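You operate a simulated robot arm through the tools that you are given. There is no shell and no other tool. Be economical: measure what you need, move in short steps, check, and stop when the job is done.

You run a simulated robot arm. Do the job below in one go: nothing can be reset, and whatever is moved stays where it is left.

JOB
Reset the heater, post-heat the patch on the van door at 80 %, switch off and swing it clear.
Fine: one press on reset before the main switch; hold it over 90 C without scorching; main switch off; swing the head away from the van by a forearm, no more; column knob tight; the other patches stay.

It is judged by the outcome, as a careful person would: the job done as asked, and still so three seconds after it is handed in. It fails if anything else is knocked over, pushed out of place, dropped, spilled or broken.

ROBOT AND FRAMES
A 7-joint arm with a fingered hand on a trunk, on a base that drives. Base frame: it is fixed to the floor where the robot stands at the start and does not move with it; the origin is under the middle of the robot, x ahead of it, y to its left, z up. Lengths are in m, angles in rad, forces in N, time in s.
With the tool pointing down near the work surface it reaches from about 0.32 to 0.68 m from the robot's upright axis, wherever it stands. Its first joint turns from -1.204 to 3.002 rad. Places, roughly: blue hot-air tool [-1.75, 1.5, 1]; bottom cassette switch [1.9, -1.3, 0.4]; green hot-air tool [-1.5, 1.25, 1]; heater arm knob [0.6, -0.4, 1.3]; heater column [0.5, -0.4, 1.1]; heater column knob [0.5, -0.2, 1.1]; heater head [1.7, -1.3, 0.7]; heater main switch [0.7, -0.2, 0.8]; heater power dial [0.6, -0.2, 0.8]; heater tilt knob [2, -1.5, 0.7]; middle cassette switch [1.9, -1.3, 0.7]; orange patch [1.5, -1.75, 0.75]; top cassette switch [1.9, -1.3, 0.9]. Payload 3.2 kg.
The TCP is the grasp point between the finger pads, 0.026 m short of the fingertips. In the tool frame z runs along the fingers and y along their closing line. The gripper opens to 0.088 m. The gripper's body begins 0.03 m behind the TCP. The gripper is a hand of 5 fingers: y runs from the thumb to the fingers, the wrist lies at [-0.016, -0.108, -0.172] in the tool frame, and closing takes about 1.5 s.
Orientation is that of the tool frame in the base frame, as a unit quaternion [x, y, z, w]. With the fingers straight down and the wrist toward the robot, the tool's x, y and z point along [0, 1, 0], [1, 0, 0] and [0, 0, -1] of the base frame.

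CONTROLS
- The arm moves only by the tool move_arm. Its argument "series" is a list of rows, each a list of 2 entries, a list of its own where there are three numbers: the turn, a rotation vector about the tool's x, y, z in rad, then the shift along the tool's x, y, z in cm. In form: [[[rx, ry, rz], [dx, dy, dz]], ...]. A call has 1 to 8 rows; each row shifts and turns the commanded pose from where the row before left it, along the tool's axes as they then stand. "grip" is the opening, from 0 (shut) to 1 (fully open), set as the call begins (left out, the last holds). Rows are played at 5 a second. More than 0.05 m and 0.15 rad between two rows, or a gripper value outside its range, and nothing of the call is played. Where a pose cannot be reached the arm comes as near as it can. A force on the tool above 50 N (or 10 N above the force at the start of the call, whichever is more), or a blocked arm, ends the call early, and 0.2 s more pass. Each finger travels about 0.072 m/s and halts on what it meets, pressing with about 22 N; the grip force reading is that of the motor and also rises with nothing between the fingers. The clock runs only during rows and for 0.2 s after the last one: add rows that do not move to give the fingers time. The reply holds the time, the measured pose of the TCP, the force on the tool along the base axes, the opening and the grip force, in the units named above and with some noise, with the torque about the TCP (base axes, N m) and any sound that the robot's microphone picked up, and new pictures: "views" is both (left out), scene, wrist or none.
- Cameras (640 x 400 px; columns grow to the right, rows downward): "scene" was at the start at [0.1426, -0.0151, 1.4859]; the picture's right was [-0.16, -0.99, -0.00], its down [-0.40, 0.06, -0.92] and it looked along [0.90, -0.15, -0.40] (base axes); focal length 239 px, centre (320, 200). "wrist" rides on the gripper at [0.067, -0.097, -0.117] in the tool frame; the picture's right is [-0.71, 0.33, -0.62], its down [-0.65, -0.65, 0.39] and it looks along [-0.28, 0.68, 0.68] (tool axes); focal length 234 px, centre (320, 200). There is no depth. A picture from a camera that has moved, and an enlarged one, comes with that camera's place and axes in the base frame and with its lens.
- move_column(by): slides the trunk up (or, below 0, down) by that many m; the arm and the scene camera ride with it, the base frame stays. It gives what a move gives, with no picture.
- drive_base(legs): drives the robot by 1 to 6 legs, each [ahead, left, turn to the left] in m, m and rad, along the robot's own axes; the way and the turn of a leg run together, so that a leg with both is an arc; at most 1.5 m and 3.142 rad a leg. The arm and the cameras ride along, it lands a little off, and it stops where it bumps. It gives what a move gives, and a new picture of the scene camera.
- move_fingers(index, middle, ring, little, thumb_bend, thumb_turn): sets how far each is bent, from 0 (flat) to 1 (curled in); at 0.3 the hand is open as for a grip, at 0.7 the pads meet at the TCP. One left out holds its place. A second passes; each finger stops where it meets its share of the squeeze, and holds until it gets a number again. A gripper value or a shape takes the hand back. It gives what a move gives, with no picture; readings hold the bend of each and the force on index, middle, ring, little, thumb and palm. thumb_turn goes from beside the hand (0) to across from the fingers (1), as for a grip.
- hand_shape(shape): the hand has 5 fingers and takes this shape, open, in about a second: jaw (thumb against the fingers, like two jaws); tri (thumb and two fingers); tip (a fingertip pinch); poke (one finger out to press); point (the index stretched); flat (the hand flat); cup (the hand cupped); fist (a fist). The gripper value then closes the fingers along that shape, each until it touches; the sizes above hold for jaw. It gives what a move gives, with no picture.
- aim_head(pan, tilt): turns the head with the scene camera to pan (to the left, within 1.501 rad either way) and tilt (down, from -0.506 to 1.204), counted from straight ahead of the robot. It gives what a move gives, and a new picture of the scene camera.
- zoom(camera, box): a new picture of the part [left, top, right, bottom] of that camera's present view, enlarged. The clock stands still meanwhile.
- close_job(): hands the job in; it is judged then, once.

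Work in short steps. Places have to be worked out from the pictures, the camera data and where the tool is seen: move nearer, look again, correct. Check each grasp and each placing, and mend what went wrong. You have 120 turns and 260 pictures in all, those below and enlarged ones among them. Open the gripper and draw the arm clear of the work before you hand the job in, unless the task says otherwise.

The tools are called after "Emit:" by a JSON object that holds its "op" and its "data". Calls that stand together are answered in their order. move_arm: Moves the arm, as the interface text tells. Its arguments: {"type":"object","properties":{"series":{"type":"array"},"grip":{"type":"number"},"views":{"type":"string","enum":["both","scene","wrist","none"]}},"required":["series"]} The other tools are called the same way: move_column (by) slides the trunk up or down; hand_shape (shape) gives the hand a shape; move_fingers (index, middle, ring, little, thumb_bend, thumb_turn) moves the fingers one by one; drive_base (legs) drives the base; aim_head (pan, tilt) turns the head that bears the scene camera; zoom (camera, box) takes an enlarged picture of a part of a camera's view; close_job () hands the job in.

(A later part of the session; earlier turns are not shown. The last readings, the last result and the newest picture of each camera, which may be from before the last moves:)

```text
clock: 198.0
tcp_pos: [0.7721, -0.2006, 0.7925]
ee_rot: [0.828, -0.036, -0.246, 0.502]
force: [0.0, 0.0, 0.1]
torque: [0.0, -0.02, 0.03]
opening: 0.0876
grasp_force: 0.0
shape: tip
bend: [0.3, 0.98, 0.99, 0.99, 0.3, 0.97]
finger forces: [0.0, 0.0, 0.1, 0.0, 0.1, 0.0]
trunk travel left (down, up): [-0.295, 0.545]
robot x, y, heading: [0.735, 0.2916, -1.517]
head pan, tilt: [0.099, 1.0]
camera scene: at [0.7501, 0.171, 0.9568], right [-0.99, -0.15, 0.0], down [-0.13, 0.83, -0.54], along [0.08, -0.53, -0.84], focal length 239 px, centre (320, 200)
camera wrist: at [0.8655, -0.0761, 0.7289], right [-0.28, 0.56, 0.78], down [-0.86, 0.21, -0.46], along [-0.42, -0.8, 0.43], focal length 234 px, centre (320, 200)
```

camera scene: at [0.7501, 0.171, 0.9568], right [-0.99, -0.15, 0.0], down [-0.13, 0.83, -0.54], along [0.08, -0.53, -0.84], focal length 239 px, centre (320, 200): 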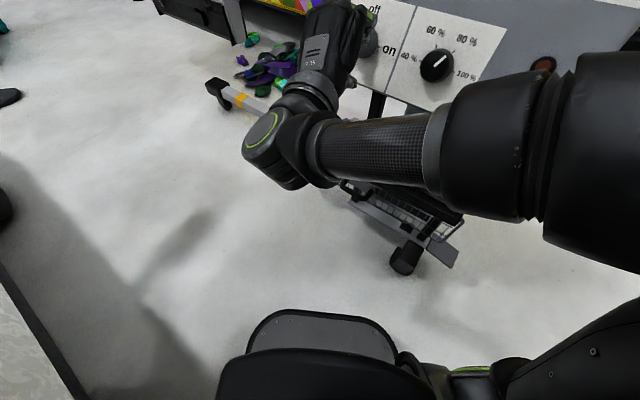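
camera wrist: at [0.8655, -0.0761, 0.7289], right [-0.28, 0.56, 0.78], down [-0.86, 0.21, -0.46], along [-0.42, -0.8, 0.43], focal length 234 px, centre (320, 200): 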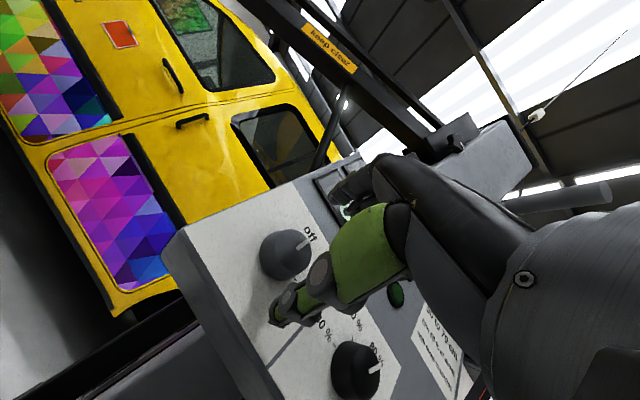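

Same posture as at the dial, the knob sits exactly on the approach line, and the dial still shows 80 %. I advance 3.8 cm and close.

Emit:
{"op": "move_arm", "data": {"series": [[[0, 0, 0], [0, 0, 2]], [[0, 0, 0], [0, 0, 1.8]], [[0, 0, 0], [0, 0, 0]]], "views": "wrist"}}

Emit:
{"op": "move_arm", "data": {"series": [[[0, 0, 0], [0, 0, 0]], [[0, 0, 0], [0, 0, 0]], [[0, 0, 0], [0, 0, 0]], [[0, 0, 0], [0, 0, 0]], [[0, 0, 0], [0, 0, 0]]], "grip": 0.3, "views": "wrist"}}

```text
clock: 198.8
tcp_pos: [0.7554, -0.2309, 0.7784]
ee_rot: [0.828, -0.036, -0.246, 0.502]
force: [0.7, -0.2, 0.2]
torque: [-0.01, 0.0, 0.01]
opening: 0.0878
grasp_force: 0.1
shape: tip
bend: [0.3, 0.98, 0.99, 0.99, 0.3, 0.97]
finger forces: [0.1, 0.0, 0.0, 0.0, 0.0, 0.0]
trunk travel left (down, up): [-0.295, 0.545]
robot x, y, heading: [0.7336, 0.2897, -1.521]
head pan, tilt: [0.099, 1.0]
camera wrist: at [0.8486, -0.1073, 0.7139], right [-0.28, 0.56, 0.78], down [-0.86, 0.21, -0.46], along [-0.42, -0.8, 0.43], focal length 234 px, centre (320, 200)
```

wrist: 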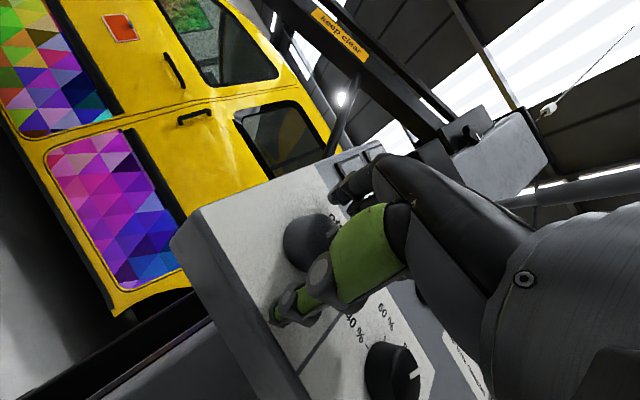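

```text
clock: 200.0
tcp_pos: [0.7553, -0.2306, 0.778]
ee_rot: [0.828, -0.037, -0.246, 0.503]
force: [-0.3, 0.3, 1.9]
torque: [-0.06, 0.03, 0.01]
opening: 0.0345
grasp_force: 22.1
shape: tip
bend: [0.52, 1.0, 1.0, 1.0, 0.41, 1.0]
finger forces: [20.3, 0.1, 0.0, 0.0, 18.6, 0.0]
trunk travel left (down, up): [-0.295, 0.545]
robot x, y, heading: [0.7327, 0.2903, -1.517]
head pan, tilt: [0.099, 1.0]
camera wrist: at [0.8488, -0.107, 0.7142], right [-0.28, 0.56, 0.78], down [-0.86, 0.21, -0.46], along [-0.42, -0.8, 0.43], focal length 234 px, centre (320, 200)
```

wrist: 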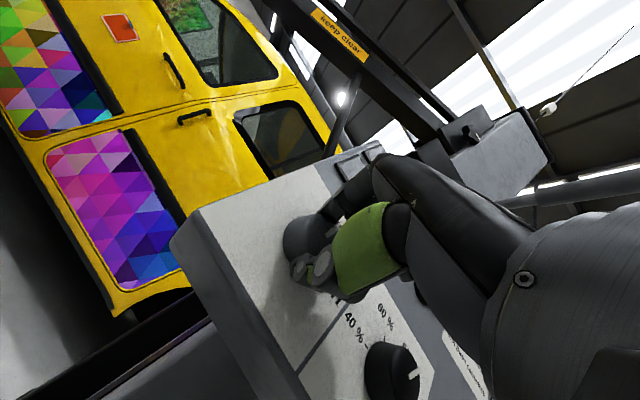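

Held. I twist the main switch 90° clockwise to "on".

Emit:
{"op": "move_arm", "data": {"series": [[[0, 0, 0.145], [0, 0, 0]], [[0, 0, 0.145], [0, 0, 0]], [[0, 0, 0.145], [0, 0, 0]], [[0, 0, 0.145], [0, 0, 0]], [[0, 0, 0.145], [0, 0, 0]], [[0, 0, 0.145], [0, 0, 0]], [[0, 0, 0.145], [0, 0, 0]], [[0, 0, 0.145], [0, 0, 0]]], "views": "none"}}

Emit:
{"op": "move_arm", "data": {"series": [[[0, 0, 0.145], [0, 0, 0]], [[0, 0, 0.145], [0, 0, 0]], [[0, 0, 0.14], [0, 0, 0]], [[0, 0, 0], [0, 0, 0]]], "views": "both"}}

Emit:
{"op": "aim_head", "data": {"pan": 0.35, "tilt": 0.5}}

```text
clock: 201.8
tcp_pos: [0.7566, -0.23, 0.778]
ee_rot: [0.672, -0.485, 0.07, 0.555]
force: [6.4, -5.3, 4.9]
torque: [-0.01, -0.04, 0.26]
opening: 0.0337
grasp_force: 21.8
shape: tip
bend: [0.52, 1.0, 1.0, 1.0, 0.41, 0.99]
finger forces: [19.3, 0.0, 0.0, 0.0, 22.0, 0.0]
trunk travel left (down, up): [-0.295, 0.545]
robot x, y, heading: [0.7361, 0.2888, -1.516]
head pan, tilt: [0.099, 1.0]
```

```text
clock: 202.8
tcp_pos: [0.7565, -0.2301, 0.7787]
ee_rot: [-0.553, 0.617, -0.187, -0.527]
force: [8.5, -7.2, 8.5]
torque: [-0.07, 0.04, 0.41]
opening: 0.0331
grasp_force: 22.3
shape: tip
bend: [0.54, 1.0, 1.0, 1.0, 0.4, 0.99]
finger forces: [19.0, 0.0, 0.0, 0.1, 25.0, 0.1]
trunk travel left (down, up): [-0.295, 0.545]
robot x, y, heading: [0.7338, 0.2867, -1.522]
head pan, tilt: [0.099, 1.0]
camera scene: at [0.7513, 0.171, 0.9568], right [-0.99, -0.15, 0.0], down [-0.13, 0.83, -0.54], along [0.08, -0.53, -0.84], focal length 239 px, centre (320, 200)
camera wrist: at [0.906, -0.1978, 0.8454], right [-0.13, 0.96, -0.26], down [0.29, -0.21, -0.93], along [-0.95, -0.2, -0.25], focal length 234 px, centre (320, 200)
```

scene: 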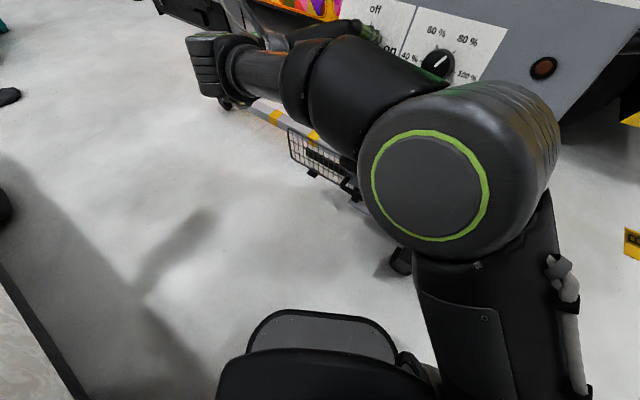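
wrist: 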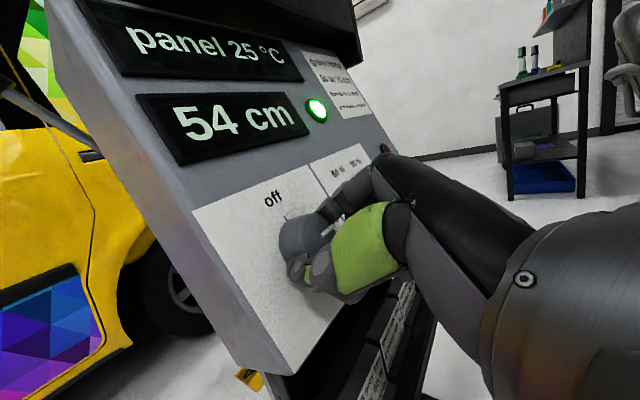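

```text
clock: 203.7
tcp_pos: [0.757, -0.2308, 0.7788]
ee_rot: [-0.553, 0.617, -0.187, -0.528]
force: [6.3, -7.6, 10.7]
torque: [-0.1, 0.08, 0.36]
opening: 0.0332
grasp_force: 21.8
shape: tip
bend: [0.54, 1.0, 1.0, 1.0, 0.4, 0.99]
finger forces: [19.1, 0.0, 0.1, 0.1, 24.9, 0.0]
trunk travel left (down, up): [-0.295, 0.545]
robot x, y, heading: [0.7352, 0.2903, -1.514]
head pan, tilt: [0.351, 0.499]
camera scene: at [0.7765, 0.1563, 0.9978], right [-0.92, -0.39, 0.0], down [-0.19, 0.44, -0.88], along [0.34, -0.81, -0.48], focal length 239 px, centre (320, 200)
```

scene: 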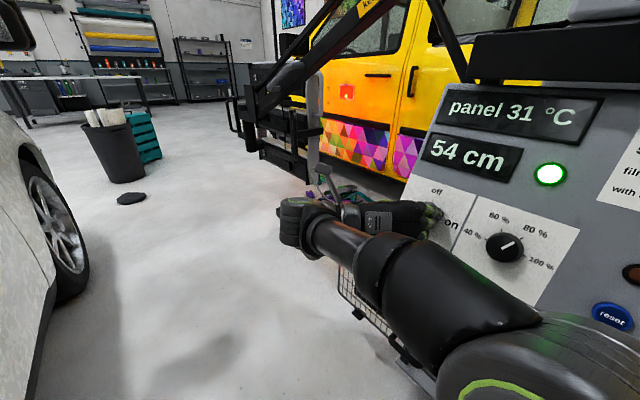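

Power is on: panel temperature rising (31 °C), 54 cm with green lamp. I check the cassette lamps.

Emit:
{"op": "zoom", "data": {"camera": "scene", "box": [220, 50, 420, 200]}}

Emit:
{"op": "zoom", "data": {"camera": "scene", "box": [230, 60, 320, 180]}}

```text
2.67 times, centred on (320, 125) of scene
camera zoom: at [0.7765, 0.1563, 0.9978], right [-0.92, -0.39, 0.0], down [-0.19, 0.44, -0.88], along [0.34, -0.81, -0.48], focal length 638 px, centre (320, 400)
```

zoom: 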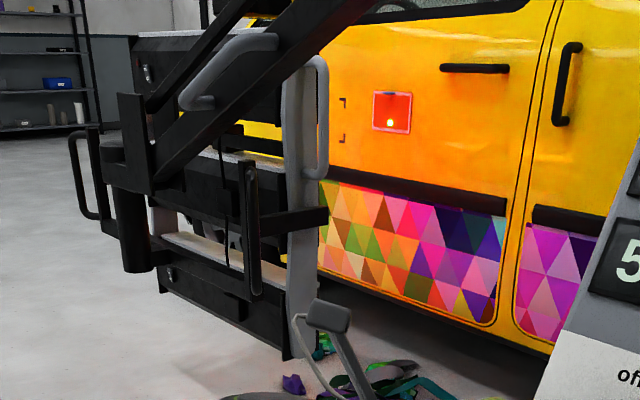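

```text
3.33 times, centred on (275, 120) of scene
camera zoom: at [0.7765, 0.1563, 0.9978], right [-0.92, -0.39, 0.0], down [-0.19, 0.44, -0.88], along [0.34, -0.81, -0.48], focal length 798 px, centre (470, 467)
```

zoom: 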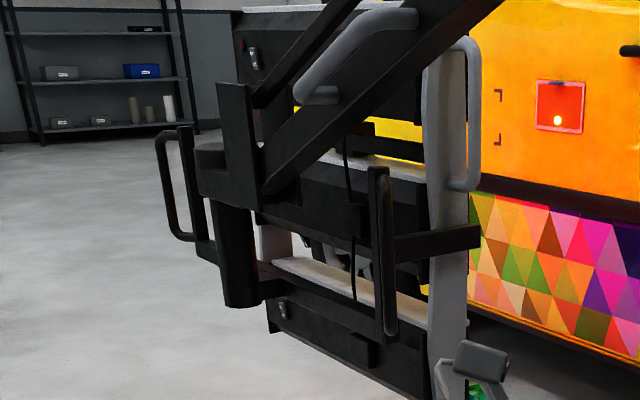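

Emit:
{"op": "zoom", "data": {"camera": "scene", "box": [255, 62, 285, 84]}}

Emit:
{"op": "zoom", "data": {"camera": "scene", "box": [260, 140, 300, 170]}}

Emit:
{"op": "move_arm", "data": {"series": [[[0, 0, 0], [0, 0, 0]], [[0, 0, 0], [0, 0, 0]], [[0, 0, 0], [0, 0, 0]], [[0, 0, 0], [0, 0, -2]], [[0, 0, 0], [0, 0, -3]], [[0, 0, 0], [0, 0, -4]]], "grip": 1, "views": "both"}}

```text
16.00 times, centred on (270, 73) of scene
camera zoom: at [0.7765, 0.1563, 0.9978], right [-0.92, -0.39, 0.0], down [-0.19, 0.44, -0.88], along [0.34, -0.81, -0.48], focal length 3829 px, centre (1120, 2232)
```

zoom: 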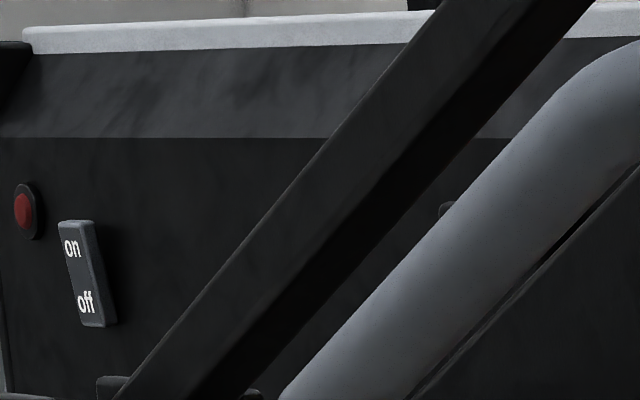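

```text
13.33 times, centred on (280, 155) of scene
camera zoom: at [0.7765, 0.1563, 0.9978], right [-0.92, -0.39, 0.0], down [-0.19, 0.44, -0.88], along [0.34, -0.81, -0.48], focal length 3191 px, centre (853, 800)
```

zoom: 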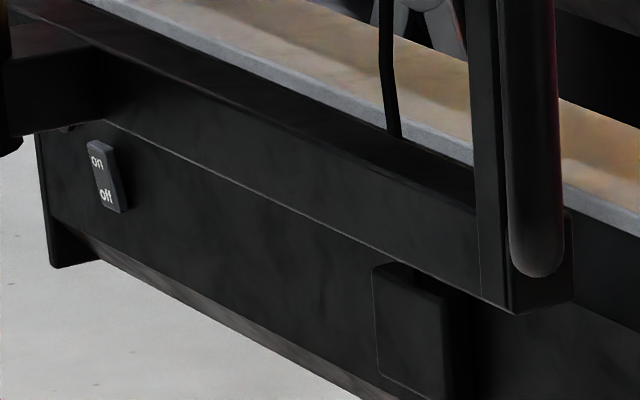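

```text
clock: 205.1
tcp_pos: [0.7684, -0.1633, 0.8201]
ee_rot: [-0.543, 0.637, -0.192, -0.512]
force: [0.5, -0.7, 1.1]
torque: [0.03, -0.02, 0.0]
opening: 0.0878
grasp_force: 0.0
shape: tip
bend: [0.3, 0.98, 0.99, 0.99, 0.3, 0.97]
finger forces: [0.1, 0.0, 0.0, 0.0, 0.1, 0.0]
out of reach, approached as far as the arm can: row 6
trunk travel left (down, up): [-0.295, 0.545]
robot x, y, heading: [0.7374, 0.2923, -1.521]
head pan, tilt: [0.351, 0.499]
camera scene: at [0.7755, 0.1565, 0.9979], right [-0.92, -0.39, 0.0], down [-0.19, 0.44, -0.88], along [0.35, -0.81, -0.48], focal length 239 px, centre (320, 200)
camera wrist: at [0.9157, -0.1336, 0.8934], right [-0.1, 0.96, -0.26], down [0.33, -0.21, -0.92], along [-0.94, -0.18, -0.3], focal length 234 px, centre (320, 200)
```

scene: 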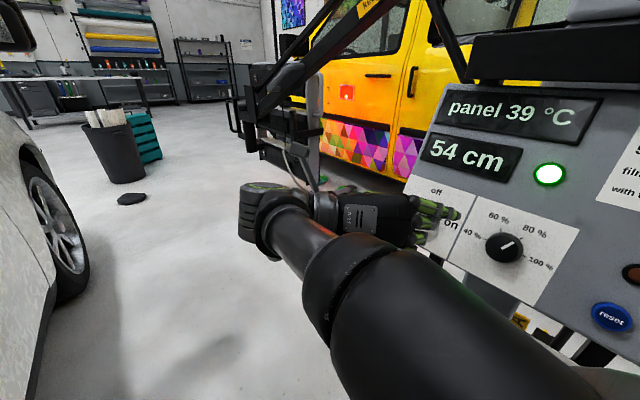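
wrist: 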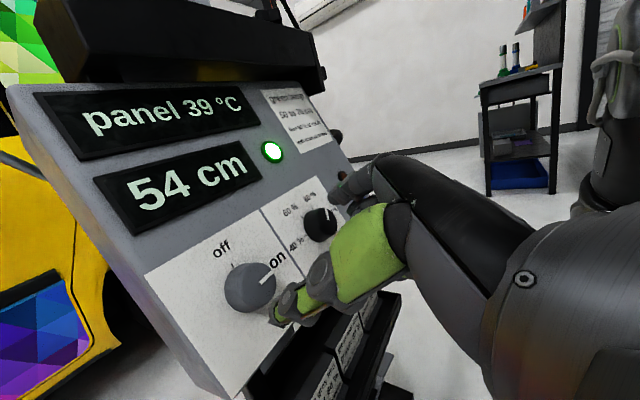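

Main is on, 39 °C and climbing about 5 °C/s; the top lamp is dark. I take hold of the main switch again right away so I can switch off in time.

Emit:
{"op": "move_arm", "data": {"series": [[[0, 0, 0], [-0.4, -2.5, 2]], [[0, 0, 0], [0, 0, 3]], [[0, 0, 0], [0, 0, 2.2]]], "views": "both"}}

```text
clock: 205.9
tcp_pos: [0.7514, -0.2223, 0.7864]
ee_rot: [-0.541, 0.63, -0.198, -0.521]
force: [-0.1, -0.3, 0.2]
torque: [0.0, 0.01, 0.02]
opening: 0.0876
grasp_force: 0.0
shape: tip
bend: [0.3, 0.98, 0.99, 0.99, 0.3, 0.97]
finger forces: [0.0, 0.1, 0.1, 0.0, 0.0, 0.1]
out of reach, approached as far as the arm can: row 1
trunk travel left (down, up): [-0.295, 0.545]
robot x, y, heading: [0.7366, 0.2887, -1.518]
head pan, tilt: [0.351, 0.499]
camera scene: at [0.7755, 0.156, 0.9978], right [-0.92, -0.39, 0.0], down [-0.19, 0.44, -0.88], along [0.35, -0.81, -0.48], focal length 239 px, centre (320, 200)
camera wrist: at [0.8986, -0.1914, 0.8581], right [-0.11, 0.96, -0.28], down [0.33, -0.23, -0.92], along [-0.94, -0.19, -0.29], focal length 234 px, centre (320, 200)
```

scene: 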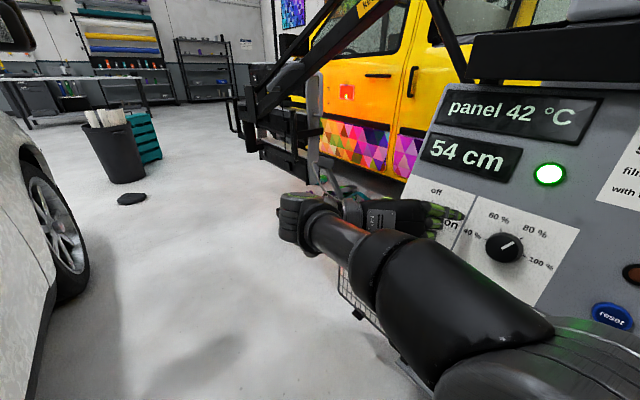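
wrist: 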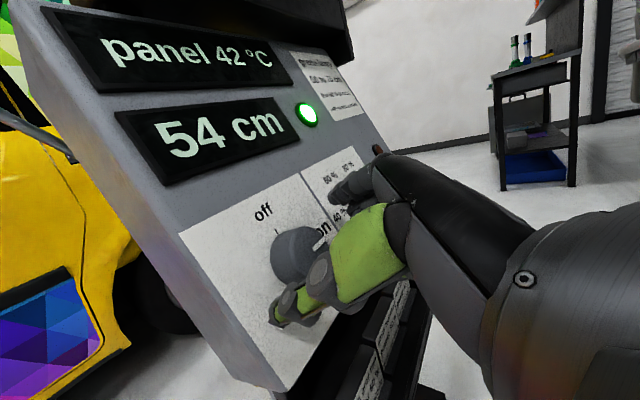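

Emit:
{"op": "move_arm", "data": {"series": [[[0, 0, 0], [-0.2, -0.9, 0.6]], [[0, 0, 0], [0, 0, 0]]], "views": "none"}}

Emit:
{"op": "move_arm", "data": {"series": [[[0, 0, 0], [0, 0, 0]], [[0, 0, 0], [0, 0, 0]], [[0, 0, 0], [0, 0, 0]], [[0, 0, 0], [0, 0, 0]], [[0, 0, 0], [0, 0, 0]]], "grip": 0.3, "views": "wrist"}}

```text
clock: 206.5
tcp_pos: [0.7457, -0.231, 0.7796]
ee_rot: [-0.535, 0.64, -0.197, -0.516]
force: [0.9, 4.7, 2.7]
torque: [-0.01, -0.16, 0.21]
opening: 0.0879
grasp_force: 0.1
shape: tip
bend: [0.3, 0.98, 0.99, 0.99, 0.3, 0.97]
finger forces: [0.0, 0.0, 0.0, 0.0, 5.0, 0.0]
trunk travel left (down, up): [-0.295, 0.545]
robot x, y, heading: [0.7369, 0.2909, -1.52]
head pan, tilt: [0.351, 0.499]
```

```text
clock: 207.7
tcp_pos: [0.7492, -0.2299, 0.7774]
ee_rot: [-0.536, 0.639, -0.192, -0.517]
force: [18.4, 21.9, 12.3]
torque: [0.0, -0.64, 1.07]
opening: 0.0284
grasp_force: 22.3
shape: tip
bend: [0.6, 1.0, 1.0, 1.0, 0.35, 1.0]
finger forces: [18.1, 0.0, 0.0, 0.0, 47.8, 0.0]
trunk travel left (down, up): [-0.295, 0.545]
robot x, y, heading: [0.735, 0.2877, -1.521]
head pan, tilt: [0.351, 0.499]
camera wrist: at [0.8957, -0.2023, 0.8515], right [-0.09, 0.96, -0.27], down [0.33, -0.23, -0.92], along [-0.94, -0.17, -0.3], focal length 234 px, centre (320, 200)
```

wrist: 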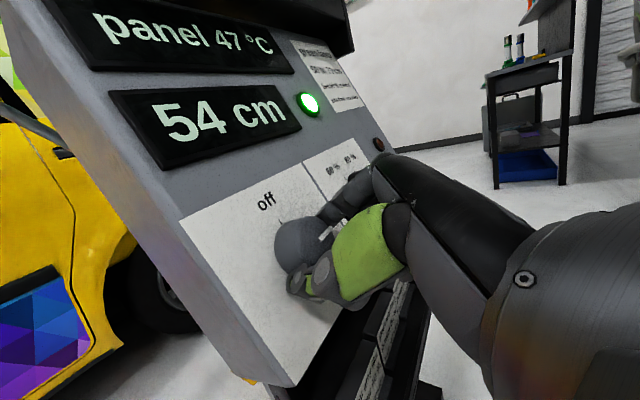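

The thumb presses hard (off-centre by ~8 mm). I centre the hand on the knob while watching the temperature.

Emit:
{"op": "move_arm", "data": {"series": [[[0, 0, 0], [0, -0.8, -0.2]], [[0, 0, 0], [0, 0, 0]], [[0, 0, 0], [0, 0, 0]]], "views": "scene"}}

```text
clock: 208.5
tcp_pos: [0.7494, -0.2329, 0.781]
ee_rot: [-0.53, 0.647, -0.196, -0.512]
force: [14.0, 26.9, 4.2]
torque: [0.25, -0.5, 0.55]
opening: 0.028
grasp_force: 22.2
shape: tip
bend: [0.59, 1.0, 1.0, 1.0, 0.35, 1.0]
finger forces: [22.7, 0.0, 0.1, 0.1, 45.1, 0.0]
trunk travel left (down, up): [-0.295, 0.545]
robot x, y, heading: [0.7345, 0.2921, -1.513]
head pan, tilt: [0.351, 0.499]
camera scene: at [0.7774, 0.1613, 0.9986], right [-0.92, -0.39, 0.0], down [-0.19, 0.43, -0.88], along [0.35, -0.81, -0.48], focal length 239 px, centre (320, 200)
```

scene: 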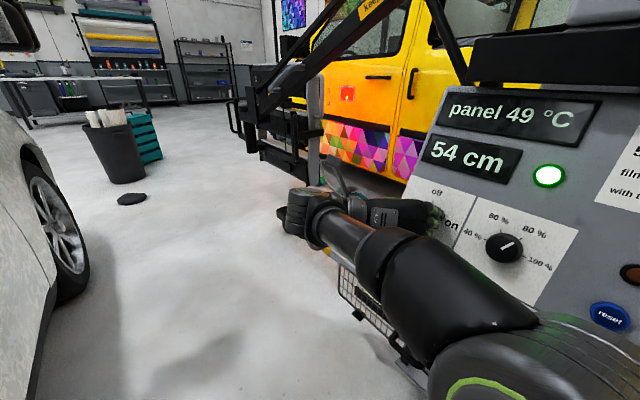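

The rate is slowing down (49 °C). I ease the grip and wait, watching where the temperature goes.

Emit:
{"op": "move_arm", "data": {"series": [[[0, 0, 0], [0, 0, 0]], [[0, 0, 0], [0, 0, 0]], [[0, 0, 0], [0, 0, -2]], [[0, 0, 0], [0, -0.5, -1]], [[0, 0, 0], [0, 0, 0]], [[0, 0, 0], [0, 0, 0]], [[0, 0, 0], [0, 0, 0]], [[0, 0, 0], [0, 0, 0]]], "grip": 1, "views": "none"}}

Emit:
{"op": "move_arm", "data": {"series": [[[0, 0, 0], [0, 0, 0]], [[0, 0, 0], [0, 0, 0]], [[0, 0, 0], [0, 0, 0]], [[0, 0, 0], [0, 0, 0]], [[0, 0, 0], [0, 0, 0]], [[0, 0, 0], [0, 0, 0]], [[0, 0, 0], [0, 0, 0]], [[0, 0, 0], [0, 0, 0]]], "views": "both"}}

```text
clock: 210.5
tcp_pos: [0.747, -0.2174, 0.788]
ee_rot: [-0.526, 0.657, -0.194, -0.504]
force: [0.2, 0.4, 0.4]
torque: [0.01, 0.04, -0.01]
opening: 0.0879
grasp_force: 0.0
shape: tip
bend: [0.3, 0.98, 0.99, 0.99, 0.3, 0.97]
finger forces: [0.0, 0.0, 0.1, 0.0, 0.1, 0.0]
out of reach, approached as far as the arm can: row 4
trunk travel left (down, up): [-0.295, 0.545]
robot x, y, heading: [0.7355, 0.2892, -1.52]
head pan, tilt: [0.351, 0.499]
stopped in row 8: the arm was blocked; the commanded pose is now the measured one
```

```text
clock: 212.3
tcp_pos: [0.7475, -0.2181, 0.789]
ee_rot: [-0.527, 0.656, -0.193, -0.504]
force: [0.6, -0.4, -0.6]
torque: [0.0, -0.02, -0.02]
opening: 0.088
grasp_force: 0.1
shape: tip
bend: [0.3, 0.98, 0.99, 0.99, 0.3, 0.97]
finger forces: [0.0, 0.1, 0.1, 0.0, 0.0, 0.0]
trunk travel left (down, up): [-0.295, 0.545]
robot x, y, heading: [0.7372, 0.2867, -1.518]
head pan, tilt: [0.351, 0.499]
camera scene: at [0.7753, 0.1563, 0.9979], right [-0.92, -0.39, 0.0], down [-0.19, 0.44, -0.88], along [0.35, -0.81, -0.48], focal length 239 px, centre (320, 200)
camera wrist: at [0.8931, -0.1944, 0.8669], right [-0.05, 0.96, -0.26], down [0.36, -0.22, -0.91], along [-0.93, -0.14, -0.34], focal length 234 px, centre (320, 200)
```

scene: 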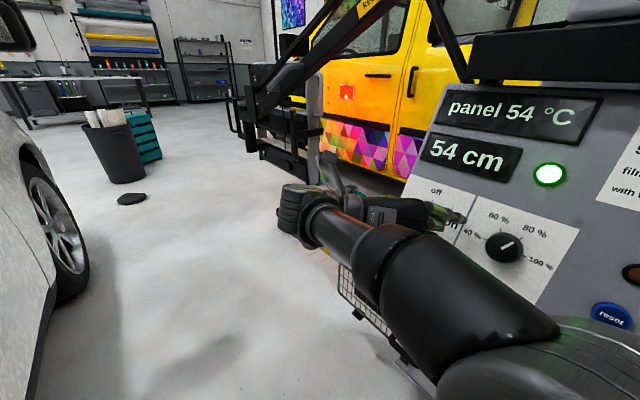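
wrist: 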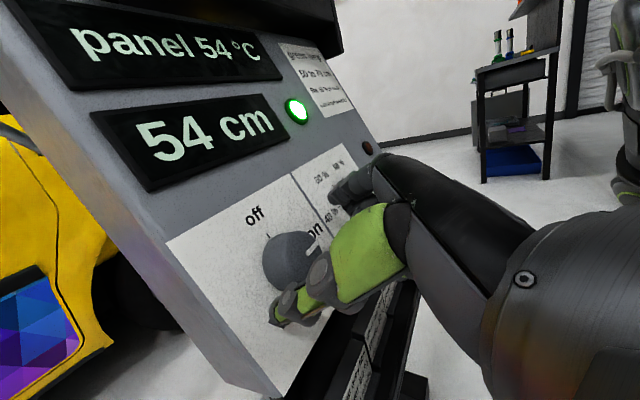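

It levels off near 57 °C: evidently only one cassette heats, so one of middle/bottom is still off. Heat stays harmless at that level; I draw the hand off, roll it back and go to the head to switch the missing one on.

Emit:
{"op": "move_arm", "data": {"series": [[[0, 0, 0], [0, 0, -2]], [[0, 0, 0], [0, 0, -2]], [[0, 0, -0.14], [0, 0, -1]], [[0, 0, -0.14], [0, 0, -1]], [[0, 0, -0.14], [0, 0, 0]], [[0, 0, -0.14], [0, 0, 0]], [[0, 0, -0.14], [0, 0, 0]], [[0, 0, -0.14], [0, 0, 0]]], "grip": 1, "views": "none"}}

Emit:
{"op": "move_arm", "data": {"series": [[[0, 0, -0.14], [0, 0, -3]], [[0, 0, -0.14], [0, 0, -3]], [[0, 0, -0.14], [0, 0, -3]], [[0, 0, -0.14], [0, 0, 0]], [[0.1, 0, -0.1], [0, 0, 0]], [[0.14, 0, 0], [0, 0, 0]], [[0.14, 0, 0], [0, 0, 0]]], "grip": 0, "views": "scene"}}

```text
clock: 214.1
tcp_pos: [0.7765, -0.1693, 0.8114]
ee_rot: [0.75, -0.38, -0.03, 0.54]
force: [0.3, 0.5, 0.8]
torque: [0.01, 0.02, 0.02]
opening: 0.0877
grasp_force: 0.1
shape: tip
bend: [0.3, 0.98, 0.99, 0.99, 0.3, 0.97]
finger forces: [0.0, 0.0, 0.0, 0.0, 0.1, 0.0]
trunk travel left (down, up): [-0.295, 0.545]
robot x, y, heading: [0.7336, 0.2937, -1.512]
head pan, tilt: [0.351, 0.499]
```

```text
clock: 215.7
tcp_pos: [0.8184, -0.0993, 0.848]
ee_rot: [0.913, -0.153, -0.175, 0.335]
force: [0.8, 0.2, 0.6]
torque: [-0.02, -0.03, 0.0]
opening: 0.0
grasp_force: 22.0
shape: tip
bend: [0.7, 1.0, 1.0, 1.0, 0.82, 1.0]
finger forces: [0.1, 0.0, 0.0, 0.0, 0.1, 0.1]
trunk travel left (down, up): [-0.295, 0.545]
robot x, y, heading: [0.7328, 0.2897, -1.516]
head pan, tilt: [0.351, 0.499]
camera scene: at [0.7753, 0.1562, 0.9979], right [-0.92, -0.39, 0.0], down [-0.19, 0.44, -0.88], along [0.35, -0.81, -0.48], focal length 239 px, centre (320, 200)
```

scene: 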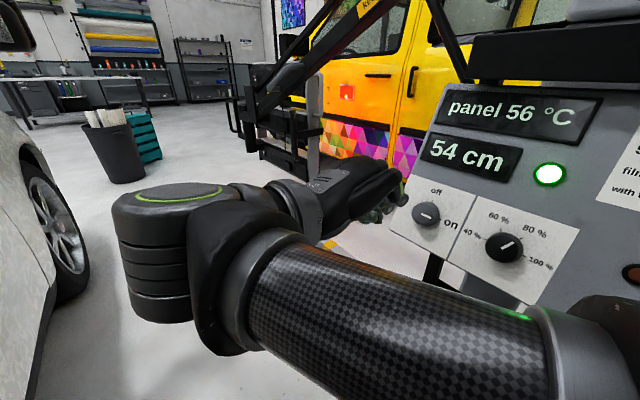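

Main is on, dial at 80 %, 56 °C. I drive to the +x side of the head's hub with the hand low.

Emit:
{"op": "drive_base", "data": {"legs": [[0.468, 0.427, 0], [0.3675, 0.38, 0], [0.1026, 0.41, 0]]}}

Emit:
{"op": "aim_head", "data": {"pan": -0.3, "tilt": 0.45}}

```text
clock: 224.1
tcp_pos: [2.085, -0.9674, 0.8494]
ee_rot: [0.913, -0.153, -0.175, 0.336]
force: [-0.5, -0.3, 0.6]
torque: [0.0, 0.0, 0.03]
opening: 0.0
grasp_force: 22.3
shape: tip
bend: [0.7, 1.0, 1.0, 1.0, 0.82, 1.0]
finger forces: [0.1, 0.0, 0.1, 0.0, 0.0, 0.0]
trunk travel left (down, up): [-0.295, 0.545]
robot x, y, heading: [2.004, -0.578, -1.519]
head pan, tilt: [0.351, 0.499]
camera scene: at [2.0421, -0.7127, 0.9979], right [-0.92, -0.39, 0.0], down [-0.19, 0.44, -0.88], along [0.35, -0.81, -0.48], focal length 239 px, centre (320, 200)
```

scene: 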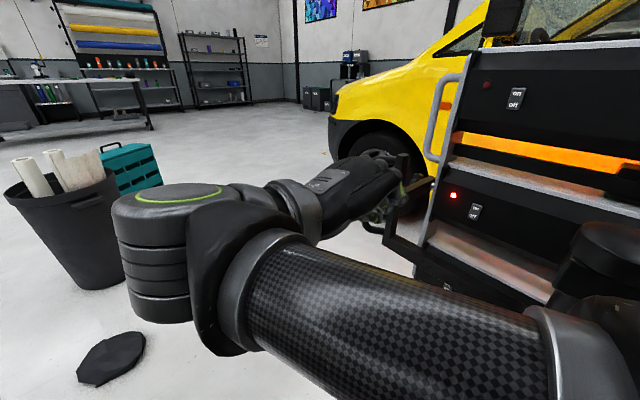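

```text
clock: 225.2
tcp_pos: [2.0848, -0.967, 0.8484]
ee_rot: [0.913, -0.154, -0.176, 0.335]
force: [0.0, 0.0, 0.0]
torque: [-0.02, -0.03, 0.01]
opening: 0.0
grasp_force: 21.8
shape: tip
bend: [0.7, 1.0, 1.0, 1.0, 0.82, 1.0]
finger forces: [0.0, 0.1, 0.0, 0.0, 0.1, 0.1]
trunk travel left (down, up): [-0.295, 0.545]
robot x, y, heading: [2.0042, -0.5789, -1.519]
head pan, tilt: [-0.3, 0.45]
camera scene: at [1.9838, -0.7182, 1.0023], right [-0.97, 0.24, 0.0], down [0.11, 0.42, -0.9], along [-0.22, -0.87, -0.44], focal length 239 px, centre (320, 200)
```

scene: 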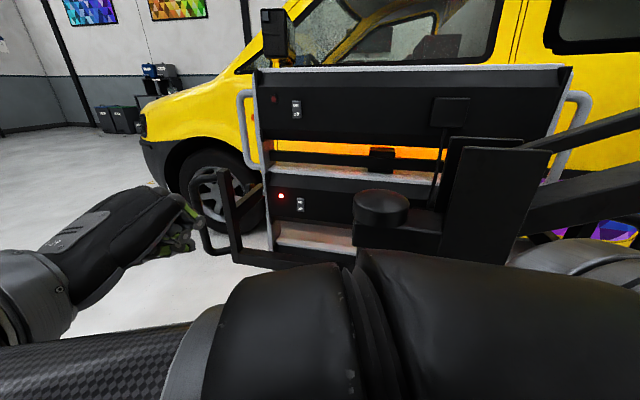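

The middle lamp is lit, top is dark as wanted, and the bottom switch (about (1.89,-1.325,0.44), below the bracket bar) must be turned on. I lower the trunk and level the hand toward it.

Emit:
{"op": "move_column", "data": {"by": -0.28}}

Emit:
{"op": "move_arm", "data": {"series": [[[-0.12, 0.023, 0.051], [0, 0, 0]], [[-0.12, 0.023, 0.051], [0, 0, 0]], [[-0.12, 0.023, 0.051], [0, 0, 0]], [[-0.12, 0.023, 0.051], [0, 0, 0]], [[0, 0, 0], [0, -4, 1.5]], [[0, 0, 0], [0, -4, 1.5]]], "grip": 0, "views": "both"}}

```text
clock: 228.0
tcp_pos: [2.0862, -0.9678, 0.5688]
ee_rot: [0.913, -0.153, -0.175, 0.336]
force: [0.1, -0.1, 0.7]
torque: [0.0, -0.02, 0.01]
opening: 0.0001
grasp_force: 21.6
shape: tip
bend: [0.7, 1.0, 1.0, 1.0, 0.82, 1.0]
finger forces: [0.0, 0.0, 0.0, 0.0, 0.1, 0.0]
trunk travel left (down, up): [-0.015, 0.825]
robot x, y, heading: [1.9989, -0.5778, -1.513]
head pan, tilt: [-0.3, 0.45]
```

```text
clock: 229.4
tcp_pos: [2.083, -0.9711, 0.4835]
ee_rot: [0.794, -0.184, -0.129, 0.565]
force: [-0.1, -0.2, 0.7]
torque: [0.01, -0.03, 0.02]
opening: 0.0002
grasp_force: 22.3
shape: tip
bend: [0.7, 1.0, 1.0, 1.0, 0.82, 1.0]
finger forces: [0.0, 0.0, 0.1, 0.0, 0.0, 0.1]
trunk travel left (down, up): [-0.015, 0.825]
robot x, y, heading: [2.0011, -0.5779, -1.514]
head pan, tilt: [-0.3, 0.45]
camera scene: at [1.9837, -0.7181, 0.7224], right [-0.97, 0.24, 0.0], down [0.11, 0.42, -0.9], along [-0.22, -0.87, -0.44], focal length 239 px, centre (320, 200)
camera wrist: at [2.206, -0.8709, 0.4296], right [-0.43, 0.74, 0.52], down [-0.65, 0.15, -0.75], along [-0.63, -0.65, 0.42], focal length 234 px, centre (320, 200)
```

scene: 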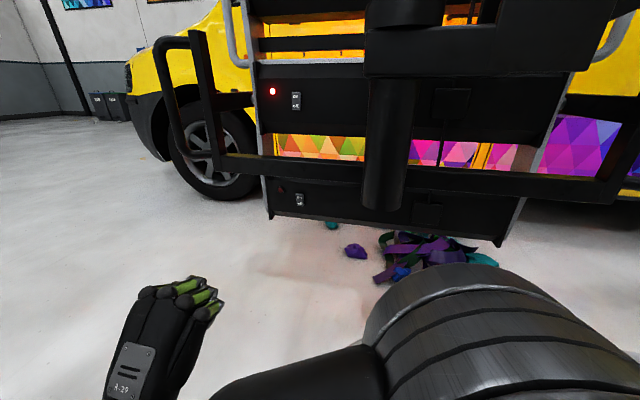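
wrist: 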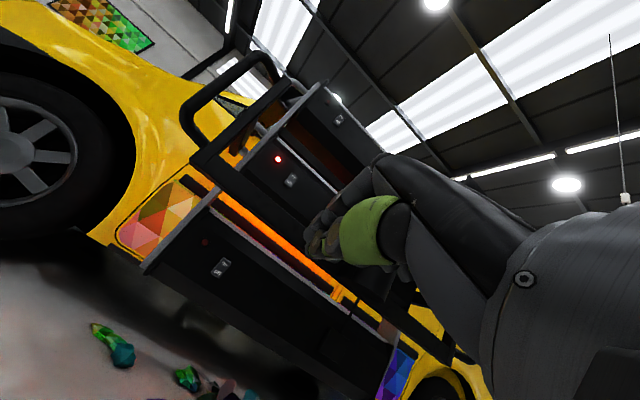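

The bottom switch centre triangulates to (1.892,-1.327,0.422), free below the bar (0.55). I drive 10 cm ahead and move the tips toward its "on" end.

Emit:
{"op": "drive_base", "data": {"legs": [[0.1, 0, 0]]}}

Emit:
{"op": "move_arm", "data": {"series": [[[0, 0, 0], [-2, -0.8, 4]], [[0, 0, 0], [-2, 0.3, 4]], [[0, 0, 0], [-2, 0.3, 4]], [[0, 0, 0], [0, 0.5, 4]]], "views": "both"}}

```text
clock: 230.5
tcp_pos: [2.088, -1.0704, 0.483]
ee_rot: [0.794, -0.184, -0.13, 0.564]
force: [-0.1, 0.3, 0.3]
torque: [0.02, -0.03, 0.01]
opening: 0.0002
grasp_force: 21.8
shape: tip
bend: [0.7, 1.0, 1.0, 1.0, 0.82, 1.0]
finger forces: [0.1, 0.0, 0.0, 0.0, 0.0, 0.1]
trunk travel left (down, up): [-0.015, 0.825]
robot x, y, heading: [2.0068, -0.6763, -1.517]
head pan, tilt: [-0.3, 0.45]
camera scene: at [1.989, -0.8172, 0.7224], right [-0.97, 0.24, 0.0], down [0.11, 0.42, -0.9], along [-0.22, -0.87, -0.44], focal length 239 px, centre (320, 200)
```

scene: 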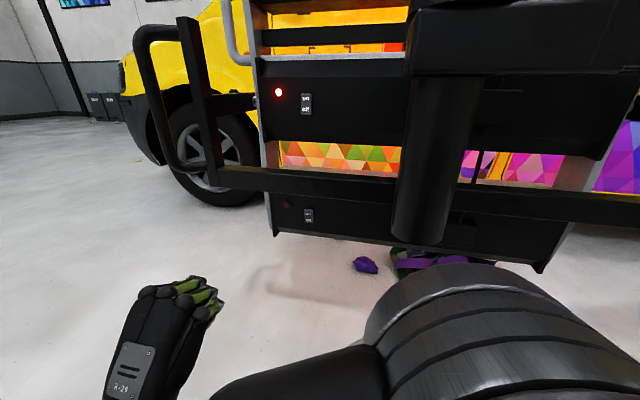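

```text
clock: 231.5
tcp_pos: [1.9666, -1.1809, 0.4333]
ee_rot: [0.794, -0.183, -0.129, 0.565]
force: [0.0, 0.1, 0.3]
torque: [-0.02, -0.01, -0.01]
opening: 0.0001
grasp_force: 22.4
shape: tip
bend: [0.7, 1.0, 1.0, 1.0, 0.82, 1.0]
finger forces: [0.1, 0.0, 0.1, 0.0, 0.1, 0.0]
trunk travel left (down, up): [-0.015, 0.825]
robot x, y, heading: [2.0096, -0.6803, -1.521]
head pan, tilt: [-0.3, 0.45]
camera scene: at [1.9891, -0.8172, 0.7224], right [-0.97, 0.24, 0.0], down [0.11, 0.42, -0.9], along [-0.22, -0.87, -0.44], focal length 239 px, centre (320, 200)
camera wrist: at [2.09, -1.0807, 0.3801], right [-0.43, 0.74, 0.52], down [-0.65, 0.15, -0.75], along [-0.63, -0.65, 0.42], focal length 234 px, centre (320, 200)
```

scene: 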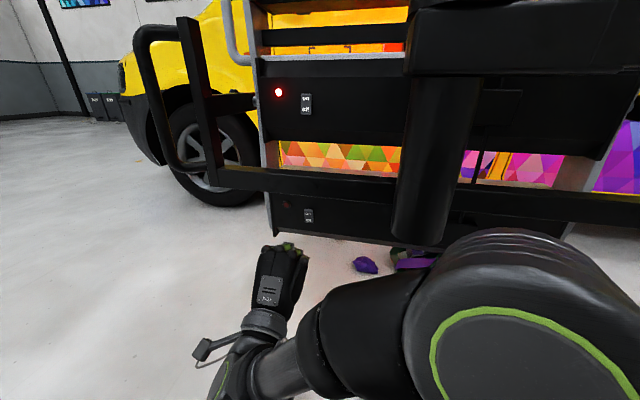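
wrist: 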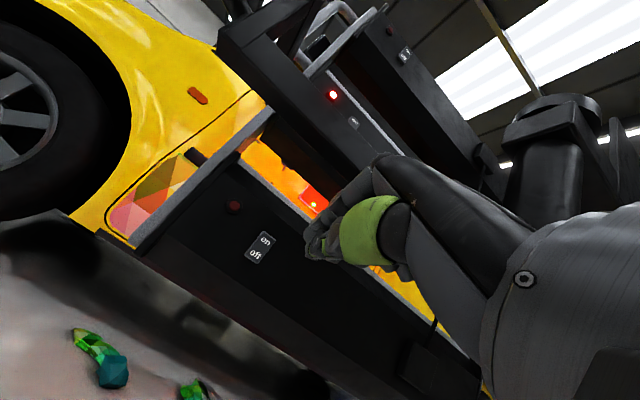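

On line: I advance to 2 cm before the "on" end.

Emit:
{"op": "move_arm", "data": {"series": [[[0, 0, 0], [-0.2, 2.8, 3.5]], [[0, 0, 0], [-0.2, 2.8, 3.5]], [[0, 0, 0], [0, 0, 3.5]]], "views": "both"}}

```text
clock: 232.3
tcp_pos: [1.9109, -1.2843, 0.4529]
ee_rot: [0.793, -0.183, -0.13, 0.566]
force: [0.2, 0.0, 0.0]
torque: [-0.01, 0.03, 0.01]
opening: 0.0
grasp_force: 21.5
shape: tip
bend: [0.7, 1.0, 1.0, 1.0, 0.82, 1.0]
finger forces: [0.0, 0.0, 0.0, 0.1, 0.0, 0.0]
trunk travel left (down, up): [-0.015, 0.825]
robot x, y, heading: [2.01, -0.6799, -1.518]
head pan, tilt: [-0.3, 0.45]
camera scene: at [1.989, -0.8172, 0.7224], right [-0.97, 0.24, 0.0], down [0.11, 0.42, -0.9], along [-0.22, -0.87, -0.44], focal length 239 px, centre (320, 200)
camera wrist: at [2.0351, -1.1849, 0.3992], right [-0.43, 0.74, 0.52], down [-0.65, 0.15, -0.75], along [-0.63, -0.65, 0.42], focal length 234 px, centre (320, 200)
```

scene: 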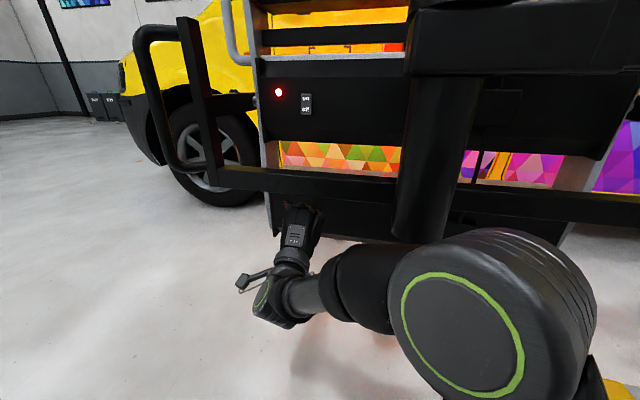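
wrist: 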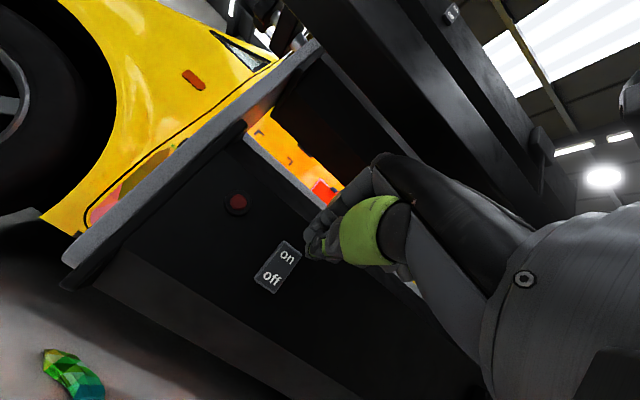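

The line of travel ends on "on". I press in gently.

Emit:
{"op": "move_arm", "data": {"series": [[[0, 0, 0], [0, 0, 1.4]], [[0, 0, 0], [0, 0, 0.7]], [[0, 0, 0], [0, 0, 0.5]]], "views": "wrist"}}

```text
clock: 233.1
tcp_pos: [1.9009, -1.307, 0.4444]
ee_rot: [0.794, -0.184, -0.13, 0.565]
force: [0.2, 0.0, 0.2]
torque: [0.01, -0.01, -0.03]
opening: 0.0
grasp_force: 22.1
shape: tip
bend: [0.7, 1.0, 1.0, 1.0, 0.82, 1.0]
finger forces: [0.1, 0.0, 0.0, 0.0, 0.1, 0.1]
trunk travel left (down, up): [-0.015, 0.825]
robot x, y, heading: [2.0077, -0.6797, -1.521]
head pan, tilt: [-0.3, 0.45]
camera wrist: at [2.0244, -1.2069, 0.3903], right [-0.43, 0.74, 0.52], down [-0.65, 0.15, -0.75], along [-0.63, -0.65, 0.42], focal length 234 px, centre (320, 200)
```

wrist: 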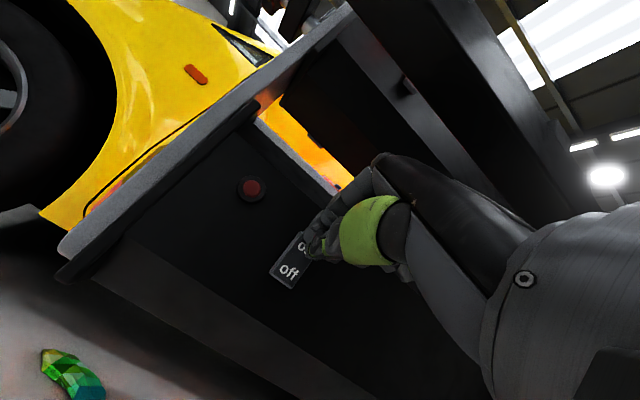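

No contact yet; I go on in small steps until it clicks.

Emit:
{"op": "move_arm", "data": {"series": [[[0, 0, 0], [0, 0, 0.5]], [[0, 0, 0], [0, 0, 0.4]], [[0, 0, 0], [0, 0, 0.4]]], "views": "wrist"}}

```text
clock: 233.9
tcp_pos: [1.8963, -1.3171, 0.4405]
ee_rot: [0.794, -0.184, -0.13, 0.565]
force: [1.0, 6.4, -0.6]
torque: [0.08, 0.01, -0.08]
opening: 0.0001
grasp_force: 22.0
shape: tip
bend: [0.71, 1.0, 1.0, 1.0, 0.83, 1.0]
finger forces: [0.1, 0.0, 0.1, 0.0, 17.4, 0.0]
trunk travel left (down, up): [-0.015, 0.825]
robot x, y, heading: [2.0102, -0.6763, -1.516]
head pan, tilt: [-0.3, 0.45]
heard: click
camera wrist: at [2.0191, -1.2177, 0.386], right [-0.43, 0.74, 0.52], down [-0.65, 0.15, -0.75], along [-0.63, -0.65, 0.42], focal length 234 px, centre (320, 200)
```

wrist: 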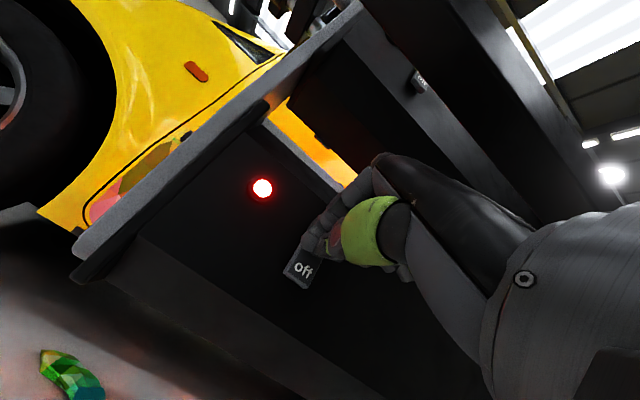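

Click and the bottom lamp lit: middle and bottom now heat. I withdraw the same way.

Emit:
{"op": "move_arm", "data": {"series": [[[0, 0, 0], [0, 0, -3.5]], [[0, 0, 0], [0, 0, -3.5]], [[0, 0, 0], [0.2, -2.8, -3.5]], [[0, 0, 0], [0.2, -2.8, -3.5]], [[0, 0, 0], [2, 0, -4]], [[0, 0, 0], [2, 0, -4]], [[0, 0, 0], [2, 0, -4]]], "views": "none"}}

Emit:
{"op": "drive_base", "data": {"legs": [[-0.1, 0, 0]]}}

```text
clock: 235.5
tcp_pos: [2.0691, -1.1084, 0.4732]
ee_rot: [0.794, -0.183, -0.13, 0.564]
force: [-0.4, -1.0, -0.6]
torque: [-0.03, 0.03, -0.01]
opening: 0.0
grasp_force: 22.3
shape: tip
bend: [0.71, 1.0, 1.0, 1.0, 0.83, 1.0]
finger forces: [0.0, 0.0, 0.1, 0.0, 0.1, 0.0]
trunk travel left (down, up): [-0.015, 0.825]
robot x, y, heading: [2.0049, -0.6786, -1.516]
head pan, tilt: [-0.3, 0.45]
```

```text
clock: 236.7
tcp_pos: [2.064, -1.0084, 0.4705]
ee_rot: [0.794, -0.183, -0.13, 0.565]
force: [0.2, 0.3, -0.2]
torque: [-0.03, 0.01, -0.01]
opening: 0.0
grasp_force: 21.4
shape: tip
bend: [0.71, 1.0, 1.0, 1.0, 0.83, 1.0]
finger forces: [0.1, 0.0, 0.1, 0.0, 0.0, 0.0]
trunk travel left (down, up): [-0.015, 0.825]
robot x, y, heading: [2.003, -0.574, -1.521]
head pan, tilt: [-0.3, 0.45]
camera scene: at [1.9837, -0.7164, 0.7224], right [-0.97, 0.24, 0.0], down [0.11, 0.42, -0.9], along [-0.22, -0.87, -0.44], focal length 239 px, centre (320, 200)
```

scene: 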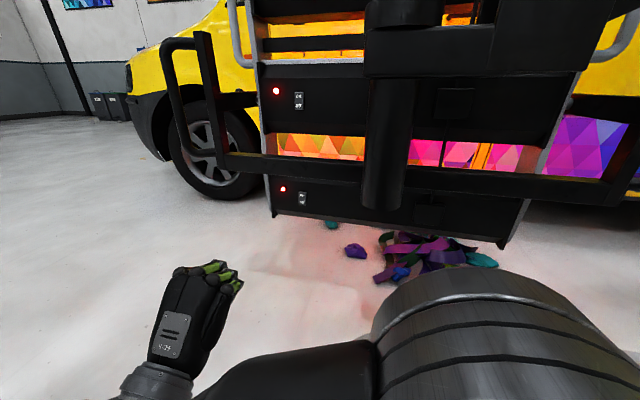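

Both lamps are lit. I retract the hand a little, raise the trunk to the panel height and drive back the same way.

Emit:
{"op": "move_arm", "data": {"series": [[[0, 0, 0], [0, 0, -4]], [[0, 0, 0], [0, 0, -3]]], "views": "none"}}

Emit:
{"op": "move_column", "data": {"by": 0.28}}

Emit:
{"op": "drive_base", "data": {"legs": [[-0.0947, -0.414, 0], [-0.3655, -0.382, 0], [-0.466, -0.4275, 0]]}}

Emit:
{"op": "aim_head", "data": {"pan": 0.35, "tilt": 0.5}}

```text
clock: 237.3
tcp_pos: [2.0931, -0.9467, 0.4951]
ee_rot: [0.795, -0.183, -0.129, 0.564]
force: [0.7, 0.6, -0.9]
torque: [0.04, 0.0, -0.01]
opening: 0.0
grasp_force: 21.9
shape: tip
bend: [0.71, 1.0, 1.0, 1.0, 0.83, 1.0]
finger forces: [0.1, 0.0, 0.0, 0.1, 0.0, 0.0]
trunk travel left (down, up): [-0.015, 0.825]
robot x, y, heading: [2.0008, -0.5755, -1.516]
head pan, tilt: [-0.3, 0.45]
```

```text
clock: 240.1
tcp_pos: [2.0935, -0.9473, 0.7747]
ee_rot: [0.795, -0.183, -0.13, 0.564]
force: [-0.4, 1.0, -0.2]
torque: [0.03, 0.0, -0.02]
opening: 0.0
grasp_force: 21.8
shape: tip
bend: [0.71, 1.0, 1.0, 1.0, 0.83, 1.0]
finger forces: [0.1, 0.1, 0.0, 0.1, 0.0, 0.0]
trunk travel left (down, up): [-0.295, 0.545]
robot x, y, heading: [2.0007, -0.5771, -1.515]
head pan, tilt: [-0.3, 0.45]
```

```text
clock: 248.5
tcp_pos: [0.8205, -0.0917, 0.7735]
ee_rot: [0.795, -0.182, -0.13, 0.564]
force: [-0.4, -1.1, -0.5]
torque: [-0.02, 0.01, -0.01]
opening: 0.0
grasp_force: 22.3
shape: tip
bend: [0.71, 1.0, 1.0, 1.0, 0.83, 1.0]
finger forces: [0.0, 0.1, 0.1, 0.0, 0.0, 0.0]
trunk travel left (down, up): [-0.295, 0.545]
robot x, y, heading: [0.7279, 0.2782, -1.508]
head pan, tilt: [-0.3, 0.45]
camera scene: at [0.7109, 0.14, 1.0024], right [-0.97, 0.24, 0.0], down [0.1, 0.42, -0.9], along [-0.22, -0.87, -0.44], focal length 239 px, centre (320, 200)
```

scene: 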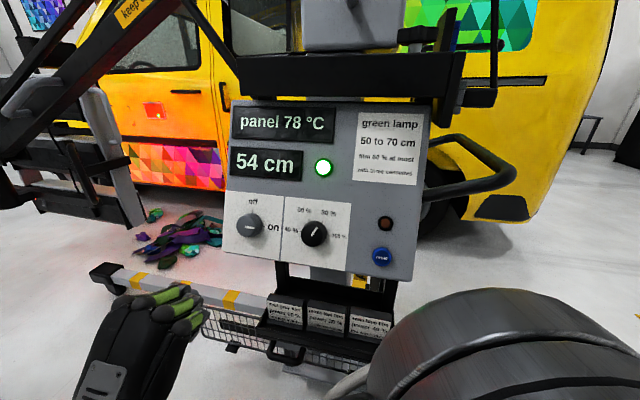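

```text
clock: 249.6
tcp_pos: [0.8208, -0.0906, 0.7747]
ee_rot: [0.795, -0.181, -0.128, 0.565]
force: [1.0, -0.5, -0.1]
torque: [-0.03, 0.01, 0.01]
opening: 0.0
grasp_force: 22.1
shape: tip
bend: [0.71, 1.0, 1.0, 1.0, 0.83, 1.0]
finger forces: [0.1, 0.1, 0.0, 0.0, 0.0, 0.0]
trunk travel left (down, up): [-0.295, 0.545]
robot x, y, heading: [0.7309, 0.2815, -1.512]
head pan, tilt: [0.351, 0.499]
camera scene: at [0.7691, 0.1457, 0.9979], right [-0.92, -0.4, 0.0], down [-0.19, 0.44, -0.88], along [0.35, -0.81, -0.48], focal length 239 px, centre (320, 200)
```

scene: 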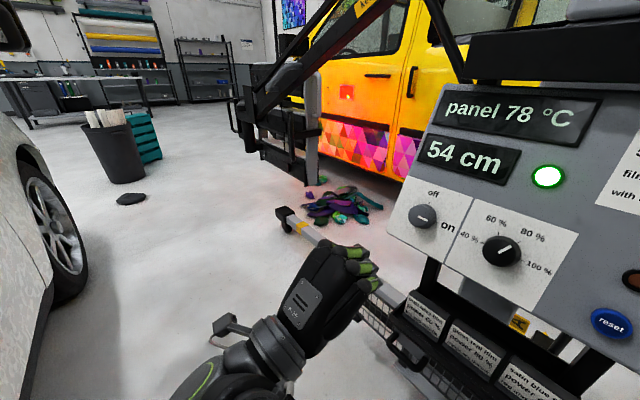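

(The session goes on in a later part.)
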